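You operate a simulated robot arm through the tools that you are given. There is no shell and no other tool.

You are at the controls of a simulated robot arm. One attempt, no reset.

Task
Fill the checked disc with green, tap its bubbles out and set the round grey cover over it.
Fine: push the beige slide tray in, two pumps, draw it out, tap the white tab; the disc stays on the tray; the other discs stay. Where these are worked on the way, their far stop is far enough and under half their travel is too little: beige slide tray.

The check looks at the end state, three seconds after you hand in, the way a careful person would. Anything else that was tipped, shoved, dropped, spilled or broken makes it a failure. A push-on lid holds only when it is set on centred and level and pressed home; a screw cap is set on level and turned clockwise until tight.

Robot
A 6-joint arm with a two-finger gripper, fixed in place. Base frame: the origin is on the floor under the middle of its stand, x ahead of it, y to its left, z up; the work surface is at about z = 0.75. Units: m, degrees, N and s.
It reaches about 1.298 m from its shoulder. Its first joint turns from -149.0 to 149.0 degrees. Payload 1.57 kg.
Tool frame: the origin (TCP) lies between the finger pads and is the grasp point; the fingertips stand 0.021 m ahead of it; z points along the fingers, y is the line along which they close. The gripper opens to 0.07 m; its body begins 0.05 m behind the TCP.
Orientation is that of the tool frame in the base frame, as a unit quaternion [w, x, y, z]. With the fingers straight down and closing along the base's y, the tool's x points along the base's -x, its y along +y and its z along -z.

Tools
- The arm moves only by the tool step_arm. Its arguments are lists of equal length, an entry for each row: "delta_pos": the shift along the base's x, y, z in cm, a list of three; "angular": the turn, a rotation vector about the base's x, y, z in degrees, a list of three; "claw": the gripper command, from -1 (shut) to 1 (fully open), values between in proportion. In form: {"delta_pos": [[x, y, z], ...], "angular": [[rx, ry, rz], ...], "claw": [claw, ...]}. A call has 1 to 20 rows; each row is the pose to reach, as a shift and turn from the pose commanded when the call began. Rows are played at 5 a second. More than 0.05 m and 8.6 degrees between two rows, or a gripper value outside its range, and nothing of the call is played. A pose out of reach is approached as far as the arm can. The call stops where the force on the tool passes 50 N (or 10 N more than at its start, if that is more) or the arm is blocked; 0.2 s more then pass. The fingers move at their own pace (about 0.1037 m/s each) and stop on an object; they squeeze with about 30 N. The grip force told is the motor's: it shows also when the fingers shut on nothing. Time passes only in rows, and 0.2 s behind the last, so rows that repeat a pose let the fingers close. It gives the time, the measured TCP pose, the force on the tool (base axes), the opening and the grip force at its end, in the units of the frame above (readings bear some noise), with the torque about the TCP (base axes, N m) and any sound that the robot's microphone picked up.
- Cameras (640 x 400 px; columns grow to the right, rows downward): "scene" is fixed at [0.3991, 0.6564, 1.3379]; the picture's right is [-0.07, -1.00, 0.00], its down [0.81, -0.05, -0.58] and it looks along [0.58, -0.04, 0.82] (base axes); focal length 214 px, centre (320, 200). "wrist" rides on the gripper at [0.079, 0.004, -0.081] in the tool frame; the picture's right is [-0.05, 1.00, 0.00], its down [-0.67, -0.04, -0.75] and it looks along [-0.74, -0.04, 0.67] (tool axes); focal length 256 px, centre (320, 200). There is no depth. A picture from a camera that has moved, and an enlarged one, comes with that camera's place and axes in the base frame and with its lens. The place of the scene camera against the robot may be out by one fixed shift of up to 0.018 m in any direction.
- capture(camera): a new picture of that camera. It takes no simulated time.
- move_column(by): slides the trunk up (or, below 0, down) by that many m; the arm rides with it, the base frame stays. It gives what a move gives, with no picture.
- inspect(camera, box): a new picture of the part [left, top, right, bottom] of that camera's present view, enlarged. It takes no simulated time.
- close_job(): hands the job in; it is judged then, once.

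Places have to be worked out from the pictures, the camera data and where the tool is seen. Open the gripper and draw the arm clear of the work before you hand the job in, unless the task says otherwise.

The tools are called by a JSON object that holds its "method" and its "body". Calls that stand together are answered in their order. step_arm: Moves the arm, as the interface text tells. Its arguments: {"type":"object","properties":{"delta_pos":{"type":"array"},"angular":{"type":"array"},"claw":{"type":"array"}},"required":["delta_pos","angular","claw"]} The other tools are called the same way: move_column (by) moves the trunk up or down; capture (camera) takes a picture; inspect (camera, box) takes an enlarged picture of a part of a camera's view; close_job () hands the job in.

At the start:

```text
time: 0.0
tool_pos: [0.1673, 0.6537, 1.0786]
tool_rot: [0.0, 0.0, 1.0, 0.0]
force: [-0.7, 0.5, -0.3]
moment: [0.0, -0.01, 0.02]
opening: 0.07
gripper_force: 0.1
trunk travel left (down, up): [-0.76, 0.21]
```

scene: 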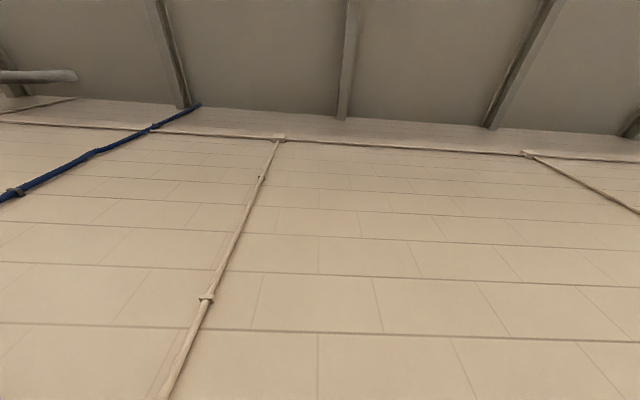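
wrist: 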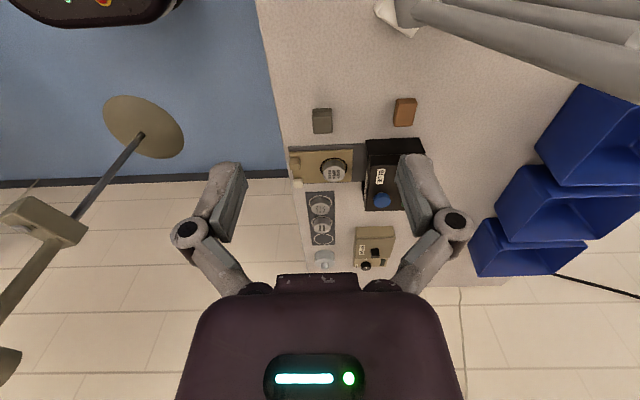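

I'll begin by looking closely at the workspace through the wrist camera, because the scene camera appears to point at the ceiling.

{"method": "inspect", "body": {"camera": "wrist", "box": [270, 80, 430, 180]}}

{"method": "inspect", "body": {"camera": "wrist", "box": [280, 180, 440, 280]}}

{"method": "capture", "body": {"camera": "scene"}}

```text
4.00 times, centred on (350, 130) of wrist
camera zoom: at [0.0872, 0.658, 1.1607], right [0.05, 1.0, 0.0], down [0.67, -0.04, 0.75], along [0.74, -0.04, -0.67], focal length 1024 px, centre (200, 480)
```

zoom: 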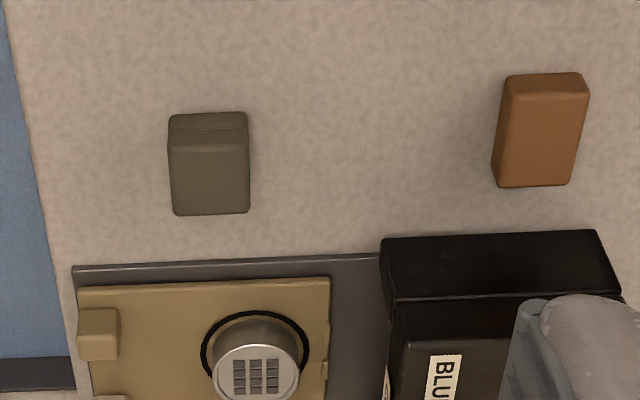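

```text
4.00 times, centred on (360, 230) of wrist
camera zoom: at [0.0872, 0.658, 1.1607], right [0.05, 1.0, 0.0], down [0.67, -0.04, 0.75], along [0.74, -0.04, -0.67], focal length 1024 px, centre (160, 80)
```

zoom: 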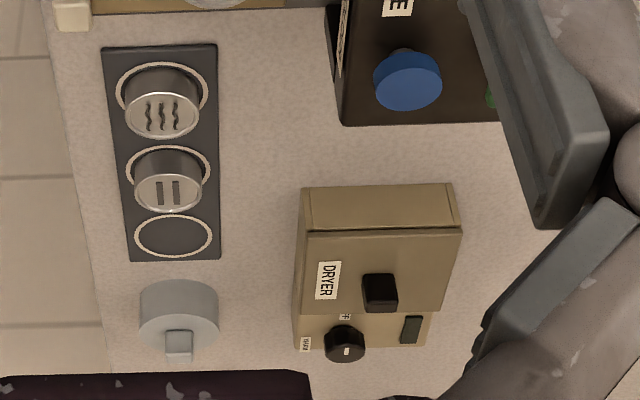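

```text
taken
```

scene: 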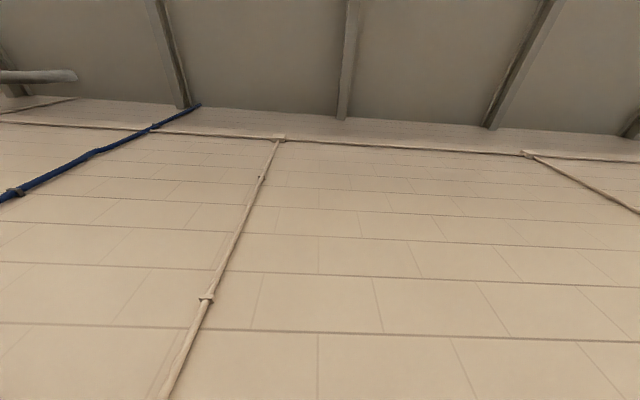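

The workspace shows a beige tray holding the checked disc, a black dispenser with blue and green buttons, a rack with two other discs, a grey round cover and a dryer that isn't part of the task. I'll turn the tool so the camera looks toward +y from the front, and back off for a clearer view.

{"method": "step_arm", "body": {"delta_pos": [[2, -2, 0], [4.5, -4.5, 0], [7, -7, 0], [9.5, -9.5, 0], [12, -12, 0], [15, -14, 0], [18, -16, 0], [21, -18, 0], [23, -20, 0], [25, -22, 0], [27, -24, 0], [28, -25, 0]], "angular": [[0, 0, 7.5], [0, 0, 15], [0, 0, 22.5], [0, 0, 30], [0, 0, 37.5], [0, 0, 45], [0, 0, 52.5], [0, 0, 60], [0, 0, 67.5], [0, 0, 75], [0, 0, 82.5], [0, 0, 90]], "claw": [1, 1, 1, 1, 1, 1, 1, 1, 1, 1, 1, 1]}}

{"method": "capture", "body": {"camera": "wrist"}}

```text
time: 2.6
tool_pos: [0.4464, 0.4012, 1.0795]
tool_rot: [0.0, 0.707, -0.707, -0.001]
force: [-1.0, -0.3, 0.0]
moment: [0.0, 0.03, 0.02]
opening: 0.0698
gripper_force: 0.0
trunk travel left (down, up): [-0.76, 0.21]
```

```text
taken
camera wrist: at [0.443, 0.3221, 1.1608], right [-1.0, 0.05, 0.0], down [0.03, 0.67, 0.74], along [0.04, 0.74, -0.67], focal length 256 px, centre (320, 200)
```

wrist: 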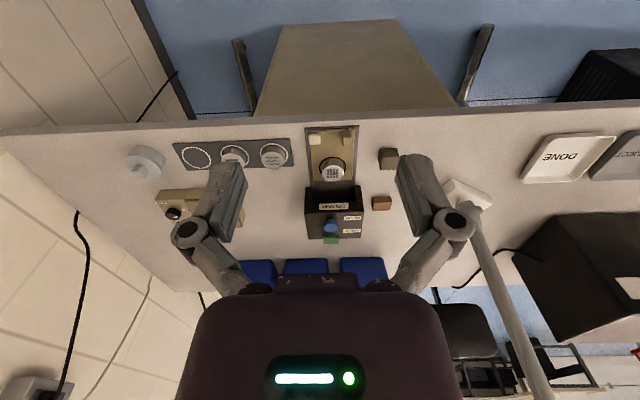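

The whole bench is now visible, with the image upside down: picture right is -x and picture down is away/up. I'll zoom in on the tray, the dispenser and the rest.

{"method": "inspect", "body": {"camera": "wrist", "box": [280, 110, 400, 185]}}

{"method": "inspect", "body": {"camera": "wrist", "box": [280, 175, 400, 250]}}

{"method": "inspect", "body": {"camera": "wrist", "box": [120, 120, 312, 240]}}

{"method": "inspect", "body": {"camera": "wrist", "box": [430, 110, 640, 240]}}

```text
5.33 times, centred on (340, 148) of wrist
camera zoom: at [0.443, 0.3221, 1.1608], right [-1.0, 0.05, 0.0], down [0.03, 0.67, 0.74], along [0.04, 0.74, -0.67], focal length 1365 px, centre (213, 480)
```

zoom: 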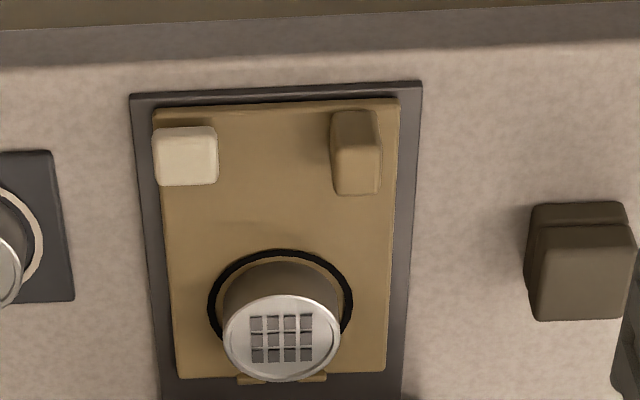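

```text
5.33 times, centred on (340, 212) of wrist
camera zoom: at [0.443, 0.3221, 1.1608], right [-1.0, 0.05, 0.0], down [0.03, 0.67, 0.74], along [0.04, 0.74, -0.67], focal length 1365 px, centre (213, 133)
```

zoom: 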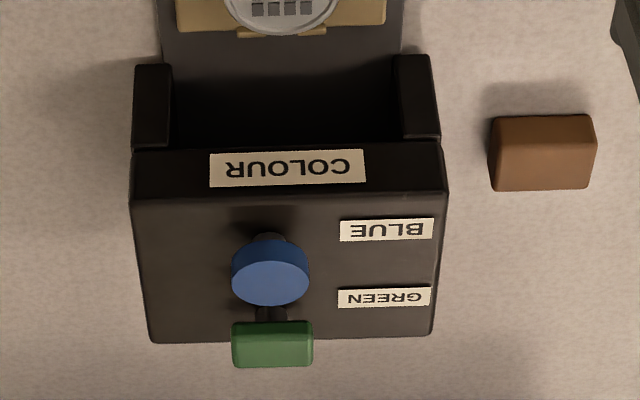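

```text
3.33 times, centred on (216, 180) of wrist
camera zoom: at [0.443, 0.3221, 1.1608], right [-1.0, 0.05, 0.0], down [0.03, 0.67, 0.74], along [0.04, 0.74, -0.67], focal length 853 px, centre (667, 267)
```

zoom: 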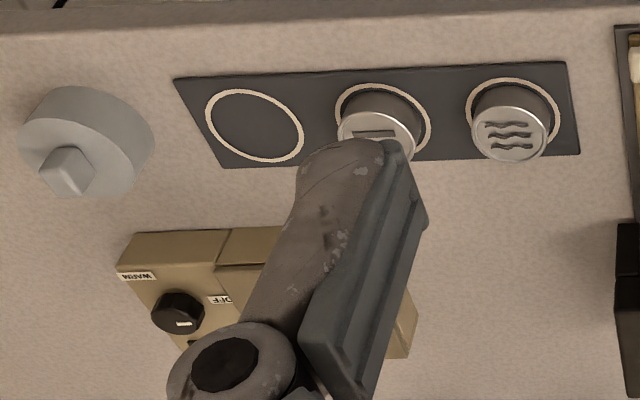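

```text
3.05 times, centred on (535, 175) of wrist
camera zoom: at [0.443, 0.3221, 1.1608], right [-1.0, 0.05, 0.0], down [0.03, 0.67, 0.74], along [0.04, 0.74, -0.67], focal length 780 px, centre (-335, 276)
```

zoom: 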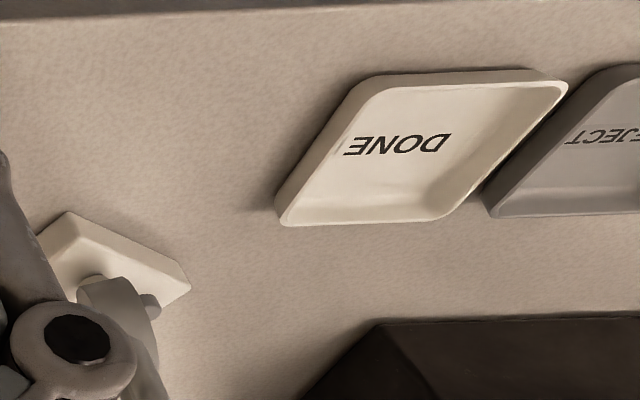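

The tray, white tab, beige handle and dispenser are clear now. There is also a grey post on the left that I need to avoid, so I'll look at that and at the cover before going closer.

{"method": "inspect", "body": {"camera": "wrist", "box": [400, 170, 640, 400]}}

{"method": "inspect", "body": {"camera": "wrist", "box": [0, 0, 320, 200]}}

```text
1.74 times, centred on (520, 285) of wrist
camera zoom: at [0.443, 0.3221, 1.1608], right [-1.0, 0.05, 0.0], down [0.03, 0.67, 0.74], along [0.04, 0.74, -0.67], focal length 445 px, centre (-28, 52)
```

zoom: 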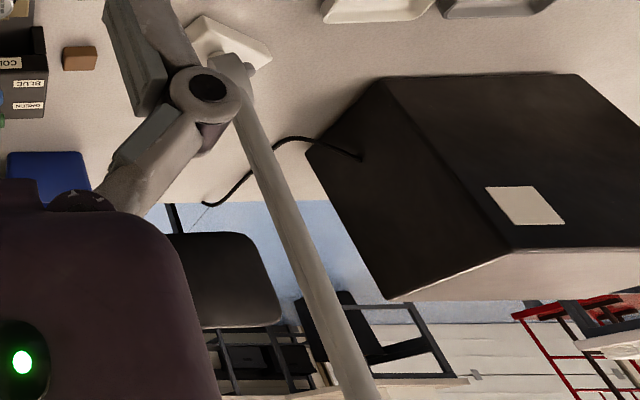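

```text
2.00 times, centred on (160, 100) of wrist
camera zoom: at [0.443, 0.3221, 1.1608], right [-1.0, 0.05, 0.0], down [0.03, 0.67, 0.74], along [0.04, 0.74, -0.67], focal length 512 px, centre (640, 400)
```

zoom: 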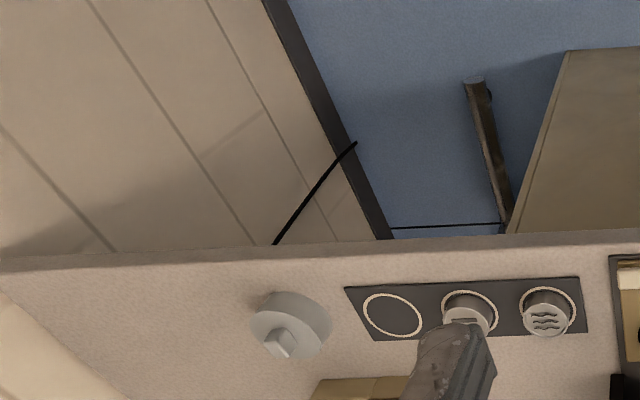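

The post and its white base stand at about x 0.15, y 0.75, so I can stay clear of them. I'll move down and closer in front of the tray for a more precise look at the handle, tab, disc and pumps.

{"method": "step_arm", "body": {"delta_pos": [[-0.3, 1.0, -4], [-0.6, 2.0, -8], [-0.9, 3.0, -12], [-0.9, 4.0, -15]], "angular": [[0, 0, 0], [0, 0, 0], [0, 0, 0], [0, 0, 0]], "claw": [1, 1, 1, 1]}}

{"method": "capture", "body": {"camera": "wrist"}}

{"method": "inspect", "body": {"camera": "wrist", "box": [240, 40, 400, 140]}}

{"method": "inspect", "body": {"camera": "wrist", "box": [240, 120, 400, 260]}}

```text
time: 3.6
tool_pos: [0.4349, 0.4328, 1.0793]
tool_rot: [0.0, -0.707, 0.707, 0.0]
force: [-1.5, -0.3, 0.0]
moment: [-0.02, 0.01, 0.0]
opening: 0.07
gripper_force: 0.0
out of reach, approached as far as the arm can: row 1, 2, 3, 4
trunk travel left (down, up): [-0.76, 0.21]
```

```text
taken
camera wrist: at [0.4298, 0.3526, 1.1608], right [-1.0, 0.05, 0.0], down [0.04, 0.67, 0.74], along [0.04, 0.74, -0.67], focal length 256 px, centre (320, 200)
```

wrist: 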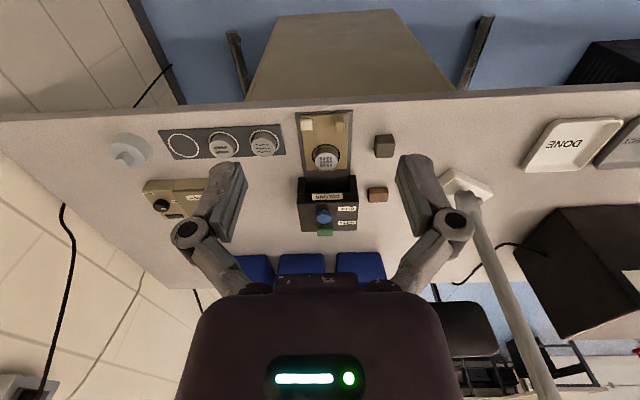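

```text
4.00 times, centred on (320, 90) of wrist
camera zoom: at [0.4298, 0.3526, 1.1608], right [-1.0, 0.05, 0.0], down [0.04, 0.67, 0.74], along [0.04, 0.74, -0.67], focal length 1024 px, centre (320, 640)
```

zoom: 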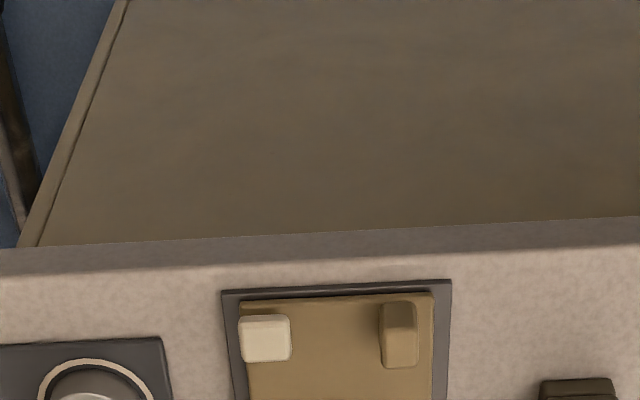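

```text
2.86 times, centred on (320, 190) of wrist
camera zoom: at [0.4298, 0.3526, 1.1608], right [-1.0, 0.05, 0.0], down [0.04, 0.67, 0.74], along [0.04, 0.74, -0.67], focal length 731 px, centre (320, 229)
```

zoom: 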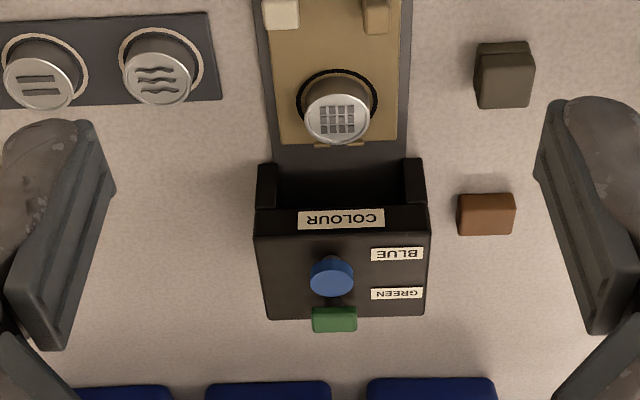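

The arm can't go lower at this trunk height, so I'll lower the trunk. The tool is over free space in front of the bench edge.

{"method": "move_column", "body": {"by": -0.15}}

{"method": "capture", "body": {"camera": "wrist"}}

{"method": "inspect", "body": {"camera": "wrist", "box": [240, 60, 400, 160]}}

{"method": "inspect", "body": {"camera": "wrist", "box": [240, 150, 400, 290]}}

```text
time: 5.3
tool_pos: [0.4337, 0.4317, 0.9289]
tool_rot: [0.0, 0.707, -0.707, 0.0]
force: [0.0, -0.1, 0.0]
moment: [0.02, -0.02, 0.01]
opening: 0.0703
gripper_force: 0.1
trunk travel left (down, up): [-0.61, 0.36]
```

```text
taken
camera wrist: at [0.4298, 0.3527, 1.0108], right [-1.0, 0.05, 0.0], down [0.04, 0.67, 0.74], along [0.04, 0.74, -0.67], focal length 256 px, centre (320, 200)
```

wrist: 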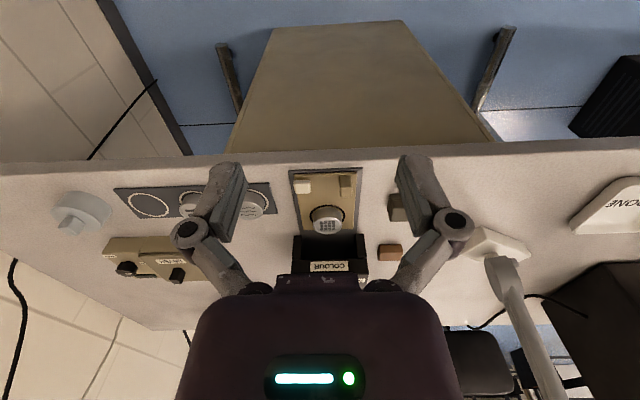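

```text
4.00 times, centred on (320, 110) of wrist
camera zoom: at [0.4298, 0.3527, 1.0108], right [-1.0, 0.05, 0.0], down [0.04, 0.67, 0.74], along [0.04, 0.74, -0.67], focal length 1024 px, centre (320, 560)
```

zoom: 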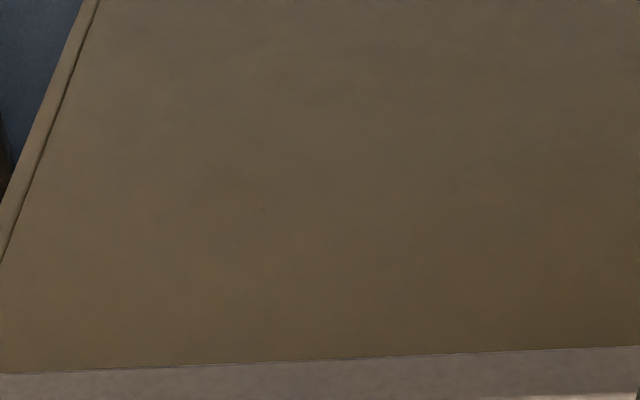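

```text
2.86 times, centred on (320, 220) of wrist
camera zoom: at [0.4298, 0.3527, 1.0108], right [-1.0, 0.05, 0.0], down [0.04, 0.67, 0.74], along [0.04, 0.74, -0.67], focal length 731 px, centre (320, 143)
```

zoom: 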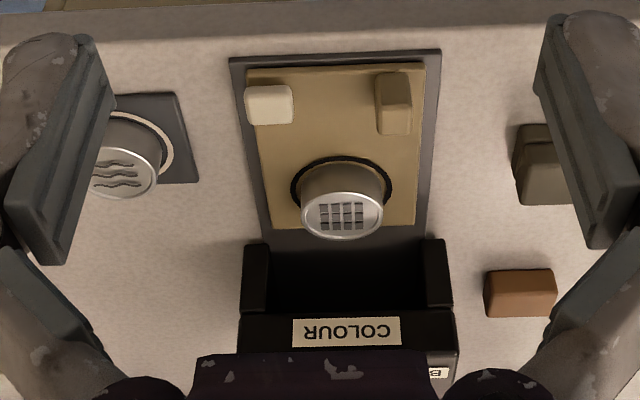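

Next I'll test how the arm can move downward from here at the new trunk height.

{"method": "step_arm", "body": {"delta_pos": [[0, 0, -2], [0, 0, -4]], "angular": [[0, 0, 0], [0, 0, 0]], "claw": [1, 1]}}

```text
time: 6.0
tool_pos: [0.4333, 0.4321, 0.9288]
tool_rot: [0.0, -0.707, 0.707, 0.0]
force: [0.4, 0.0, -1.2]
moment: [-0.02, -0.02, 0.03]
opening: 0.0702
gripper_force: 0.1
out of reach, approached as far as the arm can: row 1, 2
trunk travel left (down, up): [-0.61, 0.36]
```

Straight down is out of reach for the arm, so I'll use the trunk for height. First I'll slide forward at this safe height for a top view of the dispenser and disc.

{"method": "step_arm", "body": {"delta_pos": [[0, 4, 0], [0, 8, 0], [0, 12, 0]], "angular": [[0, 0, 0], [0, 0, 0], [0, 0, 0]], "claw": [1, 1, 1]}}

{"method": "capture", "body": {"camera": "wrist"}}

{"method": "inspect", "body": {"camera": "wrist", "box": [240, 20, 400, 120]}}

{"method": "inspect", "body": {"camera": "wrist", "box": [240, 120, 400, 280]}}

```text
time: 6.8
tool_pos: [0.4338, 0.5547, 0.9291]
tool_rot: [-0.001, -0.707, 0.707, 0.0]
force: [0.1, 0.6, -0.5]
moment: [-0.01, -0.06, -0.01]
opening: 0.0699
gripper_force: 0.0
trunk travel left (down, up): [-0.61, 0.36]
```

```text
taken
camera wrist: at [0.4306, 0.4755, 1.0106], right [-1.0, 0.05, 0.0], down [0.04, 0.67, 0.74], along [0.04, 0.74, -0.67], focal length 256 px, centre (320, 200)
```

wrist: 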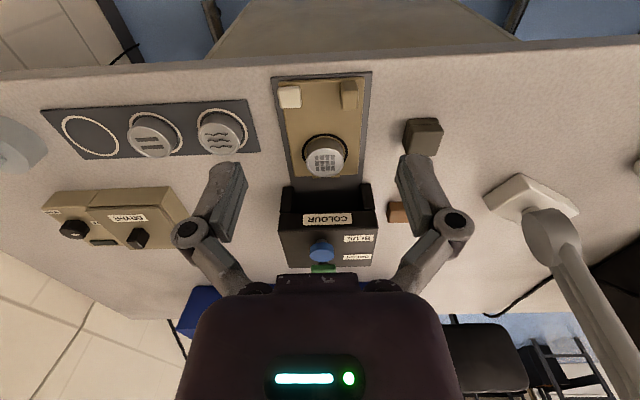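

```text
4.00 times, centred on (320, 70) of wrist
camera zoom: at [0.4306, 0.4755, 1.0106], right [-1.0, 0.05, 0.0], down [0.04, 0.67, 0.74], along [0.04, 0.74, -0.67], focal length 1024 px, centre (320, 720)
```

zoom: 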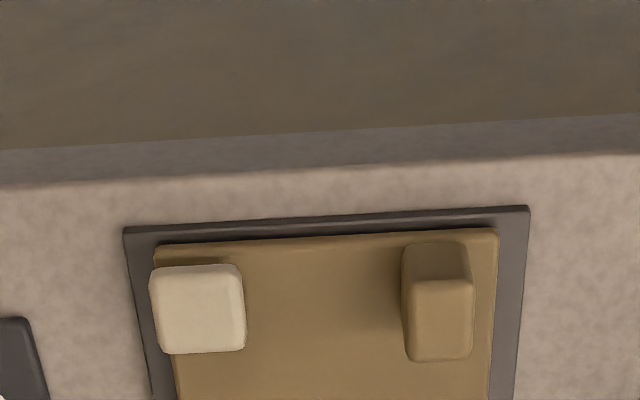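

```text
2.50 times, centred on (320, 200) of wrist
camera zoom: at [0.4306, 0.4755, 1.0106], right [-1.0, 0.05, 0.0], down [0.04, 0.67, 0.74], along [0.04, 0.74, -0.67], focal length 640 px, centre (320, 200)
```

zoom: 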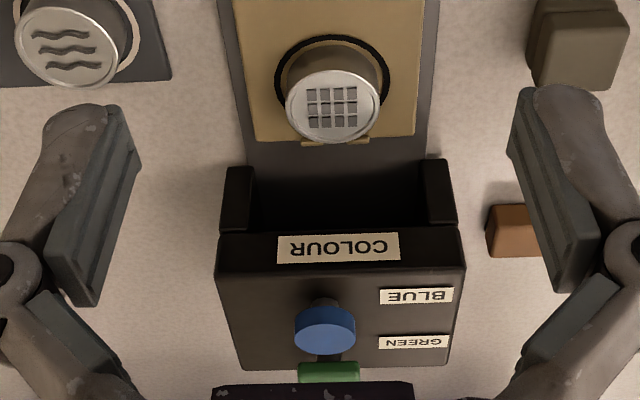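

I have estimates for the tray items and the dispenser. I'll rise and move forward to get a clear look at the green pump from above.

{"method": "step_arm", "body": {"delta_pos": [[0, 0, 4], [0, 2, 8], [0, 5, 12], [0, 9, 14]], "angular": [[0, 0, 0], [0, 0, 0], [0, 0, 0], [0, 0, 0]], "claw": [1, 1, 1, 1]}}

{"method": "capture", "body": {"camera": "wrist"}}

{"method": "inspect", "body": {"camera": "wrist", "box": [260, 60, 400, 200]}}

```text
time: 7.8
tool_pos: [0.4342, 0.6379, 0.9293]
tool_rot: [0.0, 0.707, -0.707, 0.0]
force: [0.5, -0.4, 0.1]
moment: [0.03, 0.0, 0.01]
opening: 0.0702
gripper_force: 0.1
out of reach, approached as far as the arm can: row 1, 2, 3, 4
trunk travel left (down, up): [-0.61, 0.36]
```

```text
taken
camera wrist: at [0.4295, 0.5592, 1.0106], right [-1.0, 0.05, 0.0], down [0.04, 0.67, 0.74], along [0.04, 0.74, -0.67], focal length 256 px, centre (320, 200)
```

wrist: 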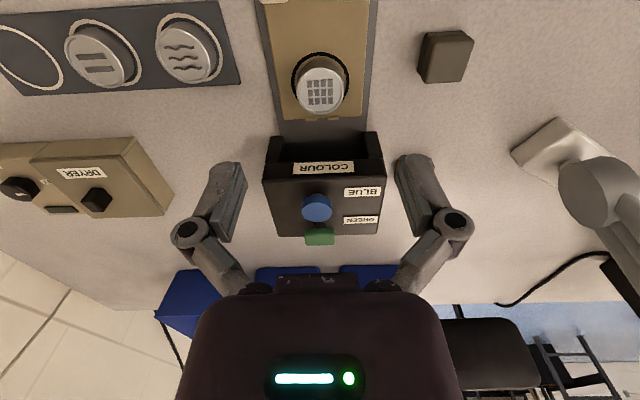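

```text
2.86 times, centred on (330, 130) of wrist
camera zoom: at [0.4295, 0.5592, 1.0106], right [-1.0, 0.05, 0.0], down [0.04, 0.67, 0.74], along [0.04, 0.74, -0.67], focal length 731 px, centre (291, 400)
```

zoom: 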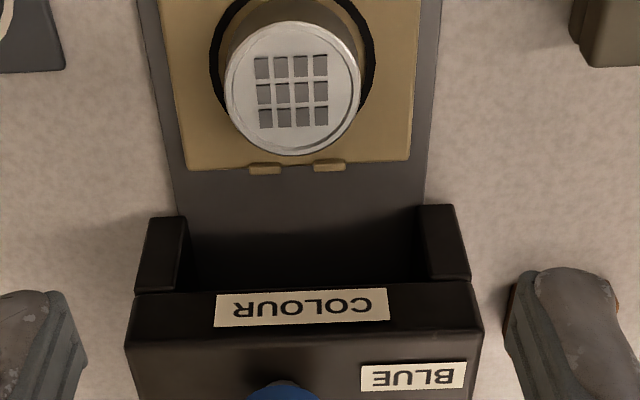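

The reply says the height change was out of reach, and z stayed tied to the trunk. I'll run a small test: a pure lift, then a slight tilt.

{"method": "step_arm", "body": {"delta_pos": [[0, 0, 1.5], [0, 0, 3]], "angular": [[0, 0, 0], [0, 0, 0]], "claw": [1, 1]}}

{"method": "step_arm", "body": {"delta_pos": [[0, 0, 0], [0, 0, 0]], "angular": [[5, 0, 0], [10, 0, 0]], "claw": [1, 1]}}

```text
time: 8.3
tool_pos: [0.4332, 0.6387, 0.929]
tool_rot: [0.001, 0.707, -0.707, 0.0]
force: [-0.1, 0.5, -0.5]
moment: [-0.02, -0.02, -0.01]
opening: 0.07
gripper_force: 0.1
out of reach, approached as far as the arm can: row 1, 2
trunk travel left (down, up): [-0.61, 0.36]
```

```text
time: 8.9
tool_pos: [0.4332, 0.6373, 0.9318]
tool_rot: [-0.063, 0.705, -0.704, -0.061]
force: [-0.3, 0.7, 0.1]
moment: [-0.02, 0.04, 0.03]
opening: 0.0701
gripper_force: 0.0
out of reach, approached as far as the arm can: row 2
trunk travel left (down, up): [-0.61, 0.36]
```

So height comes from the trunk only, while tilt and horizontal moves come from the arm. I'll undo the tilt and look closely at the pump heads from here.

{"method": "step_arm", "body": {"delta_pos": [[0, 0, 0], [0, 0, 0], [0, 0, 0]], "angular": [[-5, 0, 0], [-10, 0, 0], [-10, 0, 0]], "claw": [1, 1, 1]}}

{"method": "inspect", "body": {"camera": "wrist", "box": [240, 160, 400, 260]}}

{"method": "inspect", "body": {"camera": "wrist", "box": [280, 30, 360, 130]}}

```text
time: 9.8
tool_pos: [0.4316, 0.6391, 0.9283]
tool_rot: [-0.001, -0.707, 0.707, 0.0]
force: [0.4, 0.2, -0.2]
moment: [0.03, 0.01, -0.03]
opening: 0.0701
gripper_force: 0.0
trunk travel left (down, up): [-0.61, 0.36]
```

```text
4.00 times, centred on (320, 210) of wrist
camera zoom: at [0.4277, 0.5589, 1.0109], right [-1.0, 0.05, 0.0], down [0.04, 0.67, 0.74], along [0.04, 0.74, -0.67], focal length 1024 px, centre (320, 160)
```

zoom: 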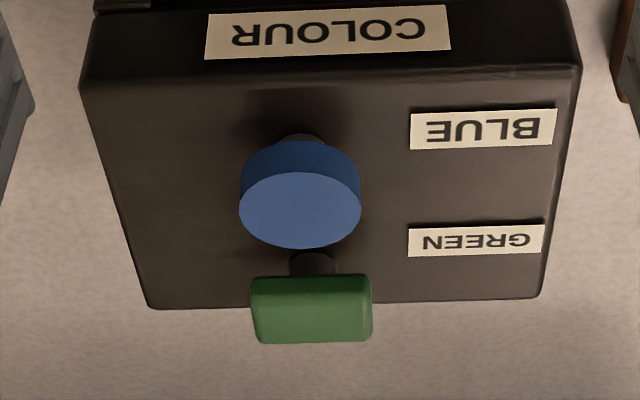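

```text
4.00 times, centred on (320, 80) of wrist
camera zoom: at [0.4277, 0.5589, 1.0109], right [-1.0, 0.05, 0.0], down [0.04, 0.67, 0.74], along [0.04, 0.74, -0.67], focal length 1024 px, centre (320, 680)
```

zoom: 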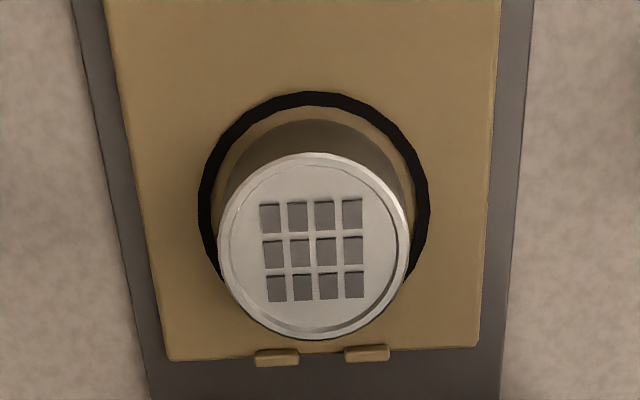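

The green pump is a square block on a stem behind the round blue one, at about (0.442, 0.80) with its top near z 0.855. I'll go back in front of the bench, then lower and tilt for a profile view so I can measure heights better.

{"method": "step_arm", "body": {"delta_pos": [[0, -4, 0], [0, -8, 0], [0, -12, 0], [0, -16, 0], [0, -20, 0], [0, -24, 0]], "angular": [[0, 0, 0], [0, 0, 0], [0, 0, 0], [0, 0, 0], [0, 0, 0], [0, 0, 0]], "claw": [1, 1, 1, 1, 1, 1]}}

{"method": "move_column", "body": {"by": -0.12}}

{"method": "step_arm", "body": {"delta_pos": [[0, 0, 0], [0, 0, 0], [0, 0, 0], [0, 0, 0]], "angular": [[7, 0, 0], [14, 0, 0], [20, 0, 0], [25, 0, 0]], "claw": [1, 1, 1, 1]}}

{"method": "capture", "body": {"camera": "wrist"}}

```text
time: 11.2
tool_pos: [0.4323, 0.4013, 0.9293]
tool_rot: [0.001, 0.707, -0.707, 0.0]
force: [-1.1, -0.3, 0.1]
moment: [-0.02, 0.0, -0.01]
opening: 0.0699
gripper_force: 0.1
out of reach, approached as far as the arm can: row 2, 3, 6
trunk travel left (down, up): [-0.61, 0.36]
```

```text
time: 12.7
tool_pos: [0.4313, 0.4022, 0.8094]
tool_rot: [-0.001, -0.707, 0.707, 0.0]
force: [-0.3, 0.1, -0.2]
moment: [0.0, 0.03, 0.0]
opening: 0.07
gripper_force: 0.1
trunk travel left (down, up): [-0.49, 0.48]
```

```text
time: 13.7
tool_pos: [0.4321, 0.4019, 0.8279]
tool_rot: [0.153, -0.69, 0.69, 0.153]
force: [0.0, 0.1, -1.0]
moment: [-0.03, 0.01, 0.02]
opening: 0.0701
gripper_force: 0.1
out of reach, approached as far as the arm can: row 2, 3, 4
trunk travel left (down, up): [-0.49, 0.48]
```

```text
taken
camera wrist: at [0.4265, 0.2946, 0.8671], right [-1.0, 0.05, 0.02], down [0.04, 0.29, 0.96], along [0.04, 0.96, -0.29], focal length 256 px, centre (320, 200)
```

wrist: 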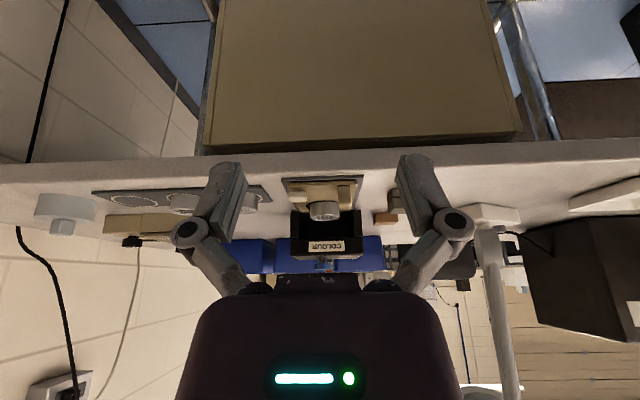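

I now have a low front view. I'll zoom in to read the heights of the tray, handle, tab, disc and box.

{"method": "inspect", "body": {"camera": "wrist", "box": [272, 160, 376, 225]}}

{"method": "inspect", "body": {"camera": "wrist", "box": [272, 210, 376, 275]}}

{"method": "inspect", "body": {"camera": "wrist", "box": [20, 170, 180, 270]}}

```text
6.15 times, centred on (324, 192) of wrist
camera zoom: at [0.4265, 0.2946, 0.8671], right [-1.0, 0.05, 0.02], down [0.04, 0.29, 0.96], along [0.04, 0.96, -0.29], focal length 1575 px, centre (295, 246)
```

zoom: 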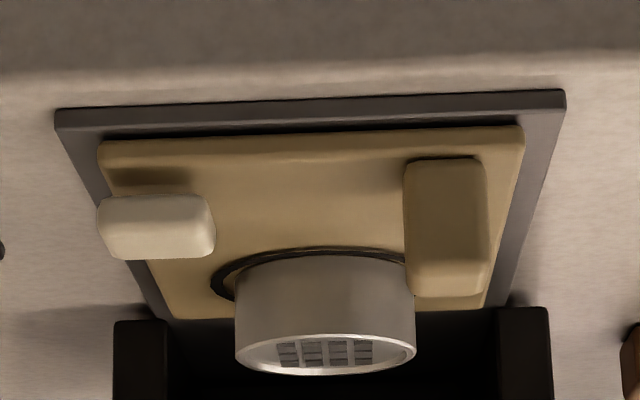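

```text
6.15 times, centred on (324, 242) of wrist
camera zoom: at [0.4265, 0.2946, 0.8671], right [-1.0, 0.05, 0.02], down [0.04, 0.29, 0.96], along [0.04, 0.96, -0.29], focal length 1575 px, centre (295, -62)
```

zoom: 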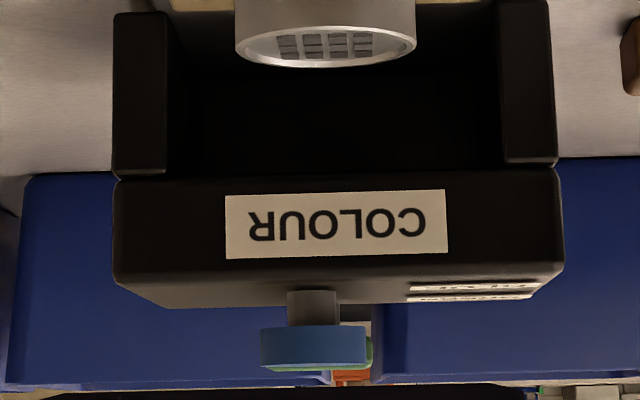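

```text
4.00 times, centred on (100, 220) of wrist
camera zoom: at [0.4265, 0.2946, 0.8671], right [-1.0, 0.05, 0.02], down [0.04, 0.29, 0.96], along [0.04, 0.96, -0.29], focal length 1024 px, centre (1200, 120)
```

zoom: 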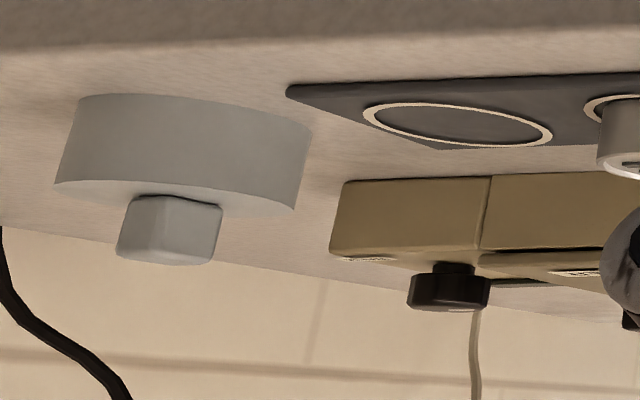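

The heights now look clear: tray top z≈0.761, handle top ≈0.782 (centre x≈0.408, y≈0.592), white tab ≈0.775, disc top ≈0.782 at (0.434, 0.664), box top ≈0.832, pump heads ≈0.853. I'll keep a 20° tilt so the palm stays clear of the pumps, part-close the fingers to about 0.03 and hover above the beige handle.

{"method": "step_arm", "body": {"delta_pos": [[-0.5, 3, 0], [-1, 6, 0], [-1.5, 9, 0], [-2, 12, 0], [-2.4, 15, 0], [-2.4, 17, 0], [-2.4, 19, 0], [-2.4, 19, 0]], "angular": [[0, 0, 0], [-2.5, 0, 0], [-5, 0, 0], [-5, 0, 0], [-5, 0, 0], [-5, 0, 0], [-5, 0, 0], [-5, 0, 0]], "claw": [0.5, 0, -0.143, -0.143, -0.143, -0.143, -0.143, -0.143]}}

{"method": "capture", "body": {"camera": "wrist"}}

{"method": "inspect", "body": {"camera": "wrist", "box": [240, 80, 400, 180]}}

```text
time: 15.4
tool_pos: [0.4071, 0.5933, 0.82]
tool_rot: [0.122, -0.696, 0.697, 0.123]
force: [-0.1, -0.3, -0.2]
moment: [0.0, 0.0, 0.03]
opening: 0.03
gripper_force: 0.0
out of reach, approached as far as the arm can: row 2, 3, 4, 5, 6, 7, 8
trunk travel left (down, up): [-0.49, 0.48]
```

```text
taken
camera wrist: at [0.4029, 0.4895, 0.8699], right [-1.0, 0.05, 0.02], down [0.04, 0.37, 0.93], along [0.04, 0.93, -0.37], focal length 256 px, centre (320, 200)
```

wrist: 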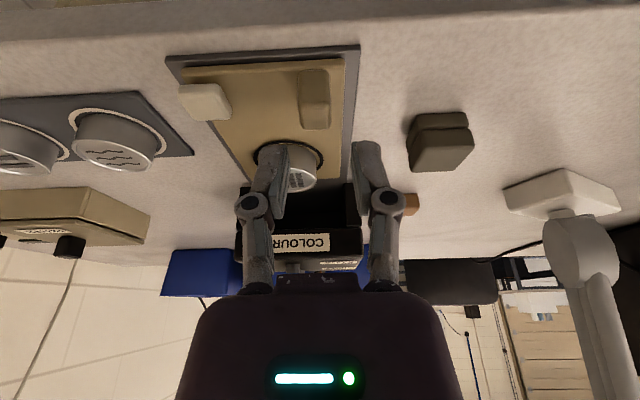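

```text
4.00 times, centred on (320, 130) of wrist
camera zoom: at [0.4029, 0.4895, 0.8699], right [-1.0, 0.05, 0.02], down [0.04, 0.37, 0.93], along [0.04, 0.93, -0.37], focal length 1024 px, centre (320, 480)
```

zoom: 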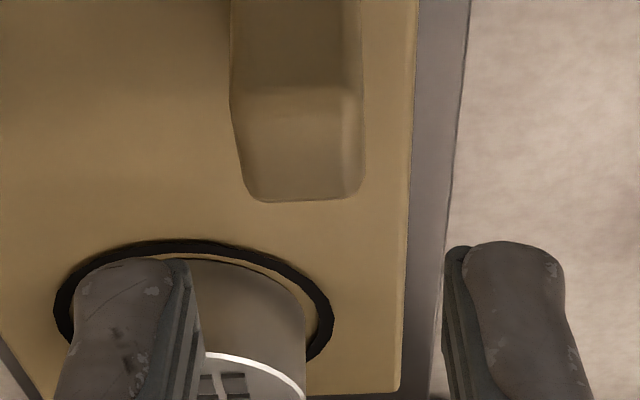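

The handle is centred between the fingers to within about 2 mm, and the outer finger sides clear the white tab. I'll nudge +x slightly and lower the trunk in stages to straddle the handle.

{"method": "step_arm", "body": {"delta_pos": [[0.15, -0.1, 0], [0.15, -0.1, 0]], "angular": [[0, 0, 0], [0, 0, 0]], "claw": [-0.143, -0.143]}}

{"method": "move_column", "body": {"by": -0.02}}

{"method": "capture", "body": {"camera": "wrist"}}

{"method": "inspect", "body": {"camera": "wrist", "box": [240, 70, 400, 170]}}

```text
time: 16.1
tool_pos: [0.4109, 0.5903, 0.8202]
tool_rot: [0.123, -0.696, 0.697, 0.123]
force: [-0.7, -0.3, 0.8]
moment: [-0.02, 0.01, 0.02]
opening: 0.0301
gripper_force: 0.1
trunk travel left (down, up): [-0.49, 0.48]
```

```text
time: 16.7
tool_pos: [0.4096, 0.5909, 0.8006]
tool_rot: [0.123, -0.696, 0.697, 0.123]
force: [-0.4, -0.1, -0.4]
moment: [0.01, -0.04, 0.01]
opening: 0.0299
gripper_force: 0.0
trunk travel left (down, up): [-0.47, 0.5]
```

```text
taken
camera wrist: at [0.4052, 0.4882, 0.8499], right [-1.0, 0.05, 0.02], down [0.04, 0.37, 0.93], along [0.04, 0.93, -0.37], focal length 256 px, centre (320, 200)
```

wrist: 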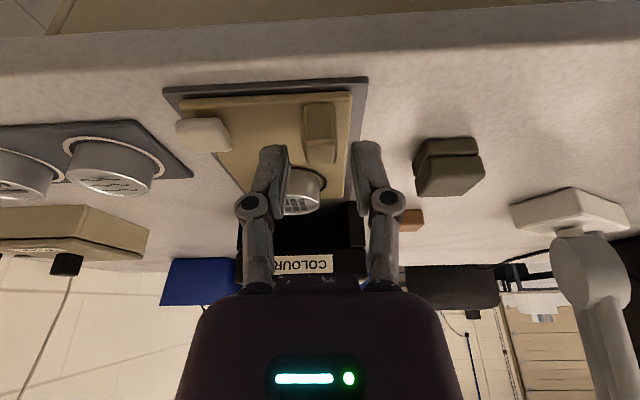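

```text
4.00 times, centred on (320, 120) of wrist
camera zoom: at [0.4052, 0.4882, 0.8499], right [-1.0, 0.05, 0.02], down [0.04, 0.37, 0.93], along [0.04, 0.93, -0.37], focal length 1024 px, centre (320, 520)
```

zoom: 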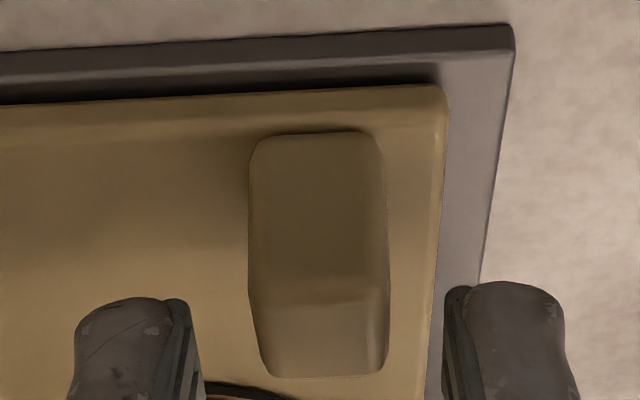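

The fingers straddle the handle evenly. I'll shift back 4 mm because the tilted tips sit ahead of the TCP, lower about 11 mm more, then close gently on the handle.

{"method": "step_arm", "body": {"delta_pos": [[0, -0.4, 0], [0, -0.4, 0]], "angular": [[0, 0, 0], [0, 0, 0]], "claw": [-0.143, -0.143]}}

{"method": "move_column", "body": {"by": -0.011}}

{"method": "step_arm", "body": {"delta_pos": [[0, 0, 0], [0, 0, 0], [0, 0, 0], [0, 0, 0]], "angular": [[0, 0, 0], [0, 0, 0], [0, 0, 0], [0, 0, 0]], "claw": [-0.4, -0.6, -0.7, -0.7]}}

{"method": "capture", "body": {"camera": "wrist"}}

```text
time: 17.3
tool_pos: [0.4091, 0.586, 0.8002]
tool_rot: [-0.123, 0.696, -0.696, -0.123]
force: [0.4, 0.2, -0.5]
moment: [-0.05, 0.01, 0.03]
opening: 0.0298
gripper_force: 0.0
trunk travel left (down, up): [-0.47, 0.5]
```

```text
time: 17.9
tool_pos: [0.4105, 0.5862, 0.789]
tool_rot: [0.122, -0.696, 0.696, 0.123]
force: [0.5, 0.0, -0.1]
moment: [0.0, 0.01, -0.03]
opening: 0.0296
gripper_force: 0.0
trunk travel left (down, up): [-0.459, 0.511]
```

```text
time: 18.9
tool_pos: [0.4087, 0.5869, 0.79]
tool_rot: [-0.123, 0.696, -0.696, -0.123]
force: [-1.9, 0.2, 0.8]
moment: [-0.06, 0.07, 0.0]
opening: 0.0161
gripper_force: 31.9
trunk travel left (down, up): [-0.459, 0.511]
```

```text
taken
camera wrist: at [0.4047, 0.484, 0.839], right [-1.0, 0.05, 0.02], down [0.04, 0.37, 0.93], along [0.04, 0.93, -0.37], focal length 256 px, centre (320, 200)
```

wrist: 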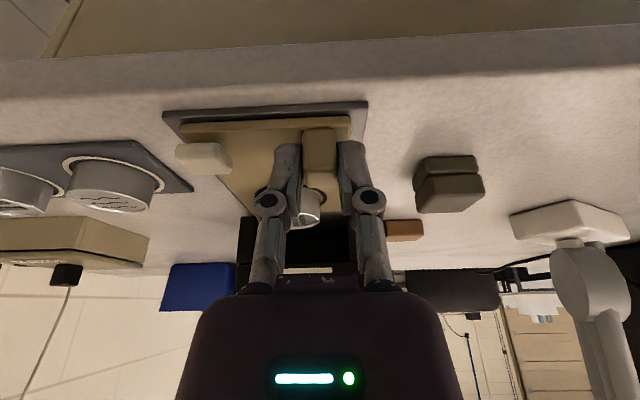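

The handle is gripped at 16 mm. Now I'll push the tray in along +y slowly and watch the force.

{"method": "step_arm", "body": {"delta_pos": [[0, 0.3, 0], [0, 0.8, 0], [0, 1.3, 0], [0, 1.8, 0], [0, 2.3, 0], [0, 2.8, 0], [0, 3.3, 0], [0, 3.8, 0], [0, 4.0, 0]], "angular": [[0, 0, 0], [0, 0, 0], [0, 0, 0], [0, 0, 0], [0, 0, 0], [0, 0, 0], [0, 0, 0], [0, 0, 0], [0, 0, 0]], "claw": [-0.7, -0.7, -0.7, -0.7, -0.7, -0.7, -0.7, -0.7, -0.7]}}

{"method": "capture", "body": {"camera": "wrist"}}

```text
time: 20.9
tool_pos: [0.4088, 0.6263, 0.7893]
tool_rot: [-0.123, 0.697, -0.696, -0.123]
force: [7.0, -0.4, 4.7]
moment: [-0.44, -0.19, 0.04]
opening: 0.016
gripper_force: 32.1
trunk travel left (down, up): [-0.459, 0.511]
```

```text
taken
camera wrist: at [0.4046, 0.5235, 0.8389], right [-1.0, 0.05, 0.02], down [0.04, 0.37, 0.93], along [0.04, 0.93, -0.37], focal length 256 px, centre (320, 200)
```

wrist: 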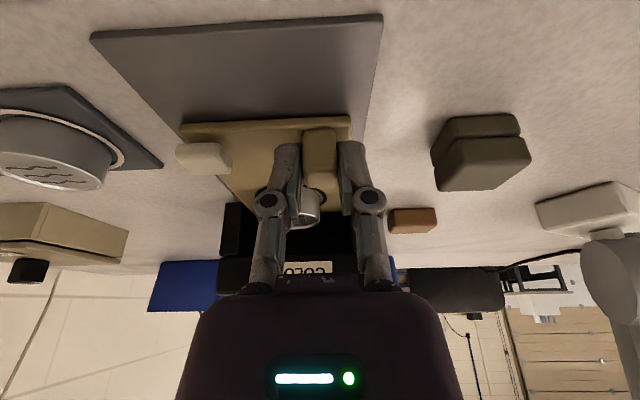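

The tray is sliding with the hand and the disc is still seated. There's a slight sideways load of 7 N in +x, so I'll relax it with a small x shift and carry on inward.

{"method": "step_arm", "body": {"delta_pos": [[0.05, 0.4, 0], [0.1, 0.9, 0], [0.1, 1.4, 0], [0.1, 1.9, 0], [0.1, 2.4, 0], [0.1, 2.9, 0], [0.1, 3.4, 0]], "angular": [[0, 0, 0], [0, 0, 0], [0, 0, 0], [0, 0, 0], [0, 0, 0], [0, 0, 0], [0, 0, 0]], "claw": [-0.7, -0.7, -0.7, -0.7, -0.7, -0.7, -0.7]}}

{"method": "capture", "body": {"camera": "wrist"}}

```text
time: 22.5
tool_pos: [0.4097, 0.6609, 0.7892]
tool_rot: [-0.123, 0.696, -0.696, -0.122]
force: [-16.5, 0.6, -6.4]
moment: [0.02, 0.32, 0.17]
opening: 0.016
gripper_force: 31.9
trunk travel left (down, up): [-0.459, 0.511]
```

```text
taken
camera wrist: at [0.4048, 0.5587, 0.839], right [-1.0, 0.05, 0.02], down [0.04, 0.37, 0.93], along [0.04, 0.93, -0.37], focal length 256 px, centre (320, 200)
```

wrist: 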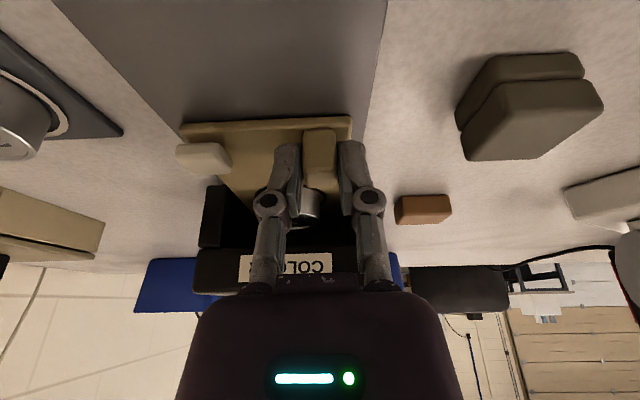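

Still sliding freely in y (0.6 N), but the x shift was a little too much, so I'll reverse most of it and continue toward the far stop.

{"method": "step_arm", "body": {"delta_pos": [[-0.07, 0.1, 0], [-0.07, 0.5, 0], [-0.07, 0.9, 0], [-0.07, 1.3, 0], [-0.07, 1.7, 0], [-0.07, 2.1, 0]], "angular": [[0, 0, 0], [0, 0, 0], [0, 0, 0], [0, 0, 0], [0, 0, 0], [0, 0, 0]], "claw": [-0.7, -0.7, -0.7, -0.7, -0.7, -0.7]}}

{"method": "capture", "body": {"camera": "wrist"}}

```text
time: 23.9
tool_pos: [0.4091, 0.6814, 0.7881]
tool_rot: [-0.124, 0.696, -0.696, -0.122]
force: [0.2, -13.8, -5.8]
moment: [0.57, 0.0, 0.03]
opening: 0.016
gripper_force: 32.1
trunk travel left (down, up): [-0.459, 0.511]
```

```text
taken
camera wrist: at [0.4046, 0.5791, 0.8391], right [-1.0, 0.05, 0.02], down [0.03, 0.37, 0.93], along [0.04, 0.93, -0.37], focal length 256 px, centre (320, 200)
```

wrist: 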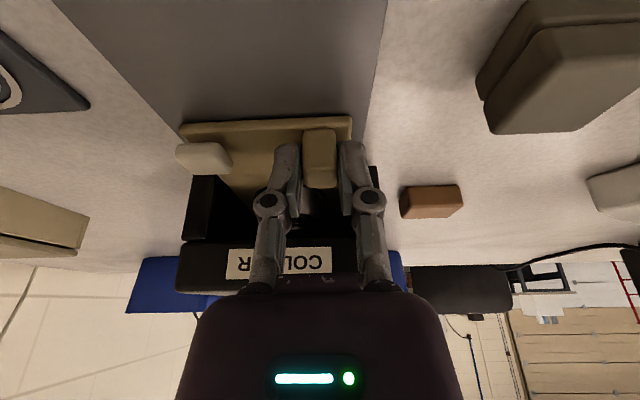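

The force in y has risen to about 14 N at y≈0.681 after about 95 mm of travel, which is likely the far stop. I'll nudge 1.5 mm to confirm.

{"method": "step_arm", "body": {"delta_pos": [[0, 0.08, 0], [0, 0.15, 0]], "angular": [[0, 0, 0], [0, 0, 0]], "claw": [-0.7, -0.7]}}

{"method": "inspect", "body": {"camera": "wrist", "box": [160, 100, 400, 290]}}

```text
time: 24.5
tool_pos: [0.4085, 0.6818, 0.7892]
tool_rot: [-0.121, 0.697, -0.696, -0.123]
force: [-2.7, -25.2, -11.8]
moment: [-0.38, 0.05, 0.04]
opening: 0.0158
gripper_force: 31.6
trunk travel left (down, up): [-0.459, 0.511]
```

```text
2.11 times, centred on (280, 195) of wrist
camera zoom: at [0.4048, 0.5793, 0.8394], right [-1.0, 0.05, 0.02], down [0.04, 0.37, 0.93], along [0.04, 0.93, -0.37], focal length 539 px, centre (404, 210)
```

zoom: 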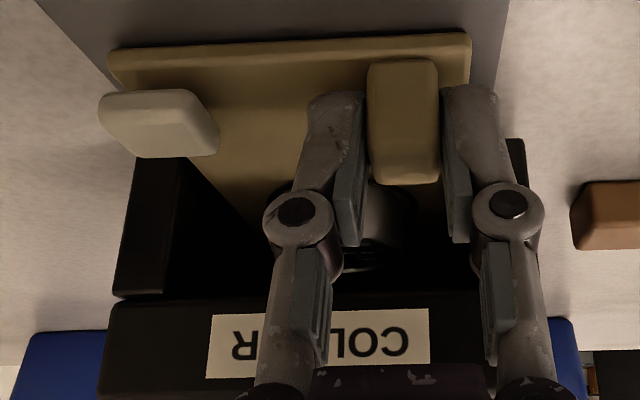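

The hard stop is confirmed: the force doubled with no motion. I'll ease the pressure, then open the fingers and rise straight up.

{"method": "step_arm", "body": {"delta_pos": [[0, -0.15, 0], [0, -0.2, 0], [0, -0.2, 0], [0, -0.2, 0], [0, -0.2, 0]], "angular": [[0, 0, 0], [0, 0, 0], [0, 0, 0], [0, 0, 0], [0, 0, 0]], "claw": [-0.7, -0.7, -0.4, -0.143, -0.143]}}

{"method": "move_column", "body": {"by": 0.03}}

{"method": "capture", "body": {"camera": "wrist"}}

```text
time: 25.7
tool_pos: [0.4101, 0.6818, 0.7896]
tool_rot: [0.123, -0.696, 0.697, 0.123]
force: [-0.7, -0.7, -0.3]
moment: [0.01, -0.01, -0.01]
opening: 0.0298
gripper_force: 0.1
trunk travel left (down, up): [-0.459, 0.511]
```

```text
time: 26.5
tool_pos: [0.4087, 0.6818, 0.8187]
tool_rot: [-0.123, 0.697, -0.696, -0.123]
force: [0.3, 0.1, -0.7]
moment: [0.04, 0.01, -0.01]
opening: 0.0301
gripper_force: 0.1
trunk travel left (down, up): [-0.489, 0.481]
```

```text
taken
camera wrist: at [0.4044, 0.5786, 0.8689], right [-1.0, 0.05, 0.02], down [0.04, 0.37, 0.93], along [0.04, 0.93, -0.37], focal length 256 px, centre (320, 200)
```

wrist: 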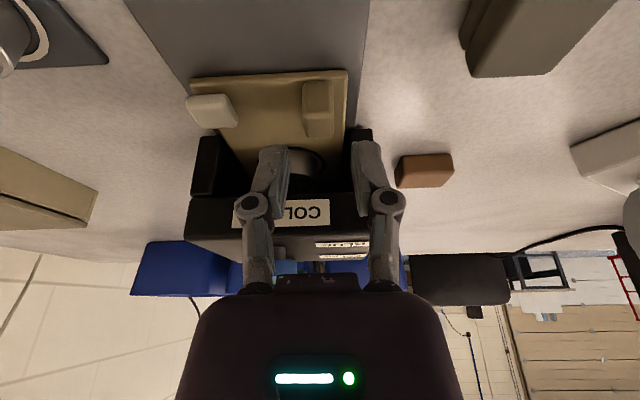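

The tray is in and released. I'll raise well above the pump heads, remove the tilt and close the fingers, then look at the pumps again.

{"method": "move_column", "body": {"by": 0.12}}

{"method": "step_arm", "body": {"delta_pos": [[0, 0, 0], [0, 0, 0], [0, 0, 0], [0, 0, 0], [0, 0, 0]], "angular": [[-6, 0, 0], [-12, 0, 0], [-17, 0, 0], [-20, 0, 0], [-20, 0, 0]], "claw": [-0.143, -0.143, -0.143, -0.143, -0.143]}}

{"method": "capture", "body": {"camera": "wrist"}}

{"method": "inspect", "body": {"camera": "wrist", "box": [240, 120, 400, 220]}}

```text
time: 28.0
tool_pos: [0.4078, 0.6811, 0.9396]
tool_rot: [0.123, -0.696, 0.696, 0.123]
force: [0.8, 0.0, 0.1]
moment: [-0.02, 0.04, 0.0]
opening: 0.0299
gripper_force: 0.1
trunk travel left (down, up): [-0.609, 0.361]
```

```text
time: 29.2
tool_pos: [0.4078, 0.6813, 0.9277]
tool_rot: [0.0, -0.707, 0.707, 0.0]
force: [0.0, 0.4, -0.4]
moment: [-0.01, -0.02, -0.04]
opening: 0.0299
gripper_force: 0.0
out of reach, approached as far as the arm can: row 1, 2, 3, 4, 5
trunk travel left (down, up): [-0.609, 0.361]
```

```text
taken
camera wrist: at [0.4038, 0.6024, 1.0098], right [-1.0, 0.05, 0.0], down [0.04, 0.67, 0.74], along [0.04, 0.74, -0.67], focal length 256 px, centre (320, 200)
```

wrist: 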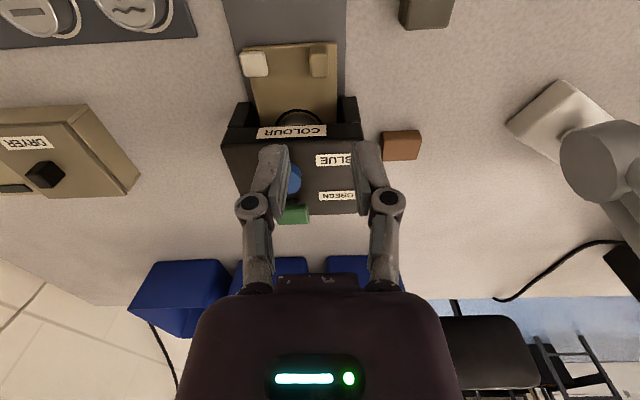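

```text
4.00 times, centred on (320, 170) of wrist
camera zoom: at [0.4038, 0.6024, 1.0098], right [-1.0, 0.05, 0.0], down [0.04, 0.67, 0.74], along [0.04, 0.74, -0.67], focal length 1024 px, centre (320, 320)
```

zoom: 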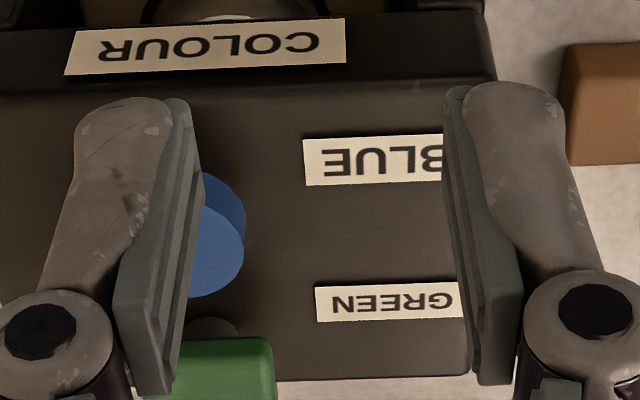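

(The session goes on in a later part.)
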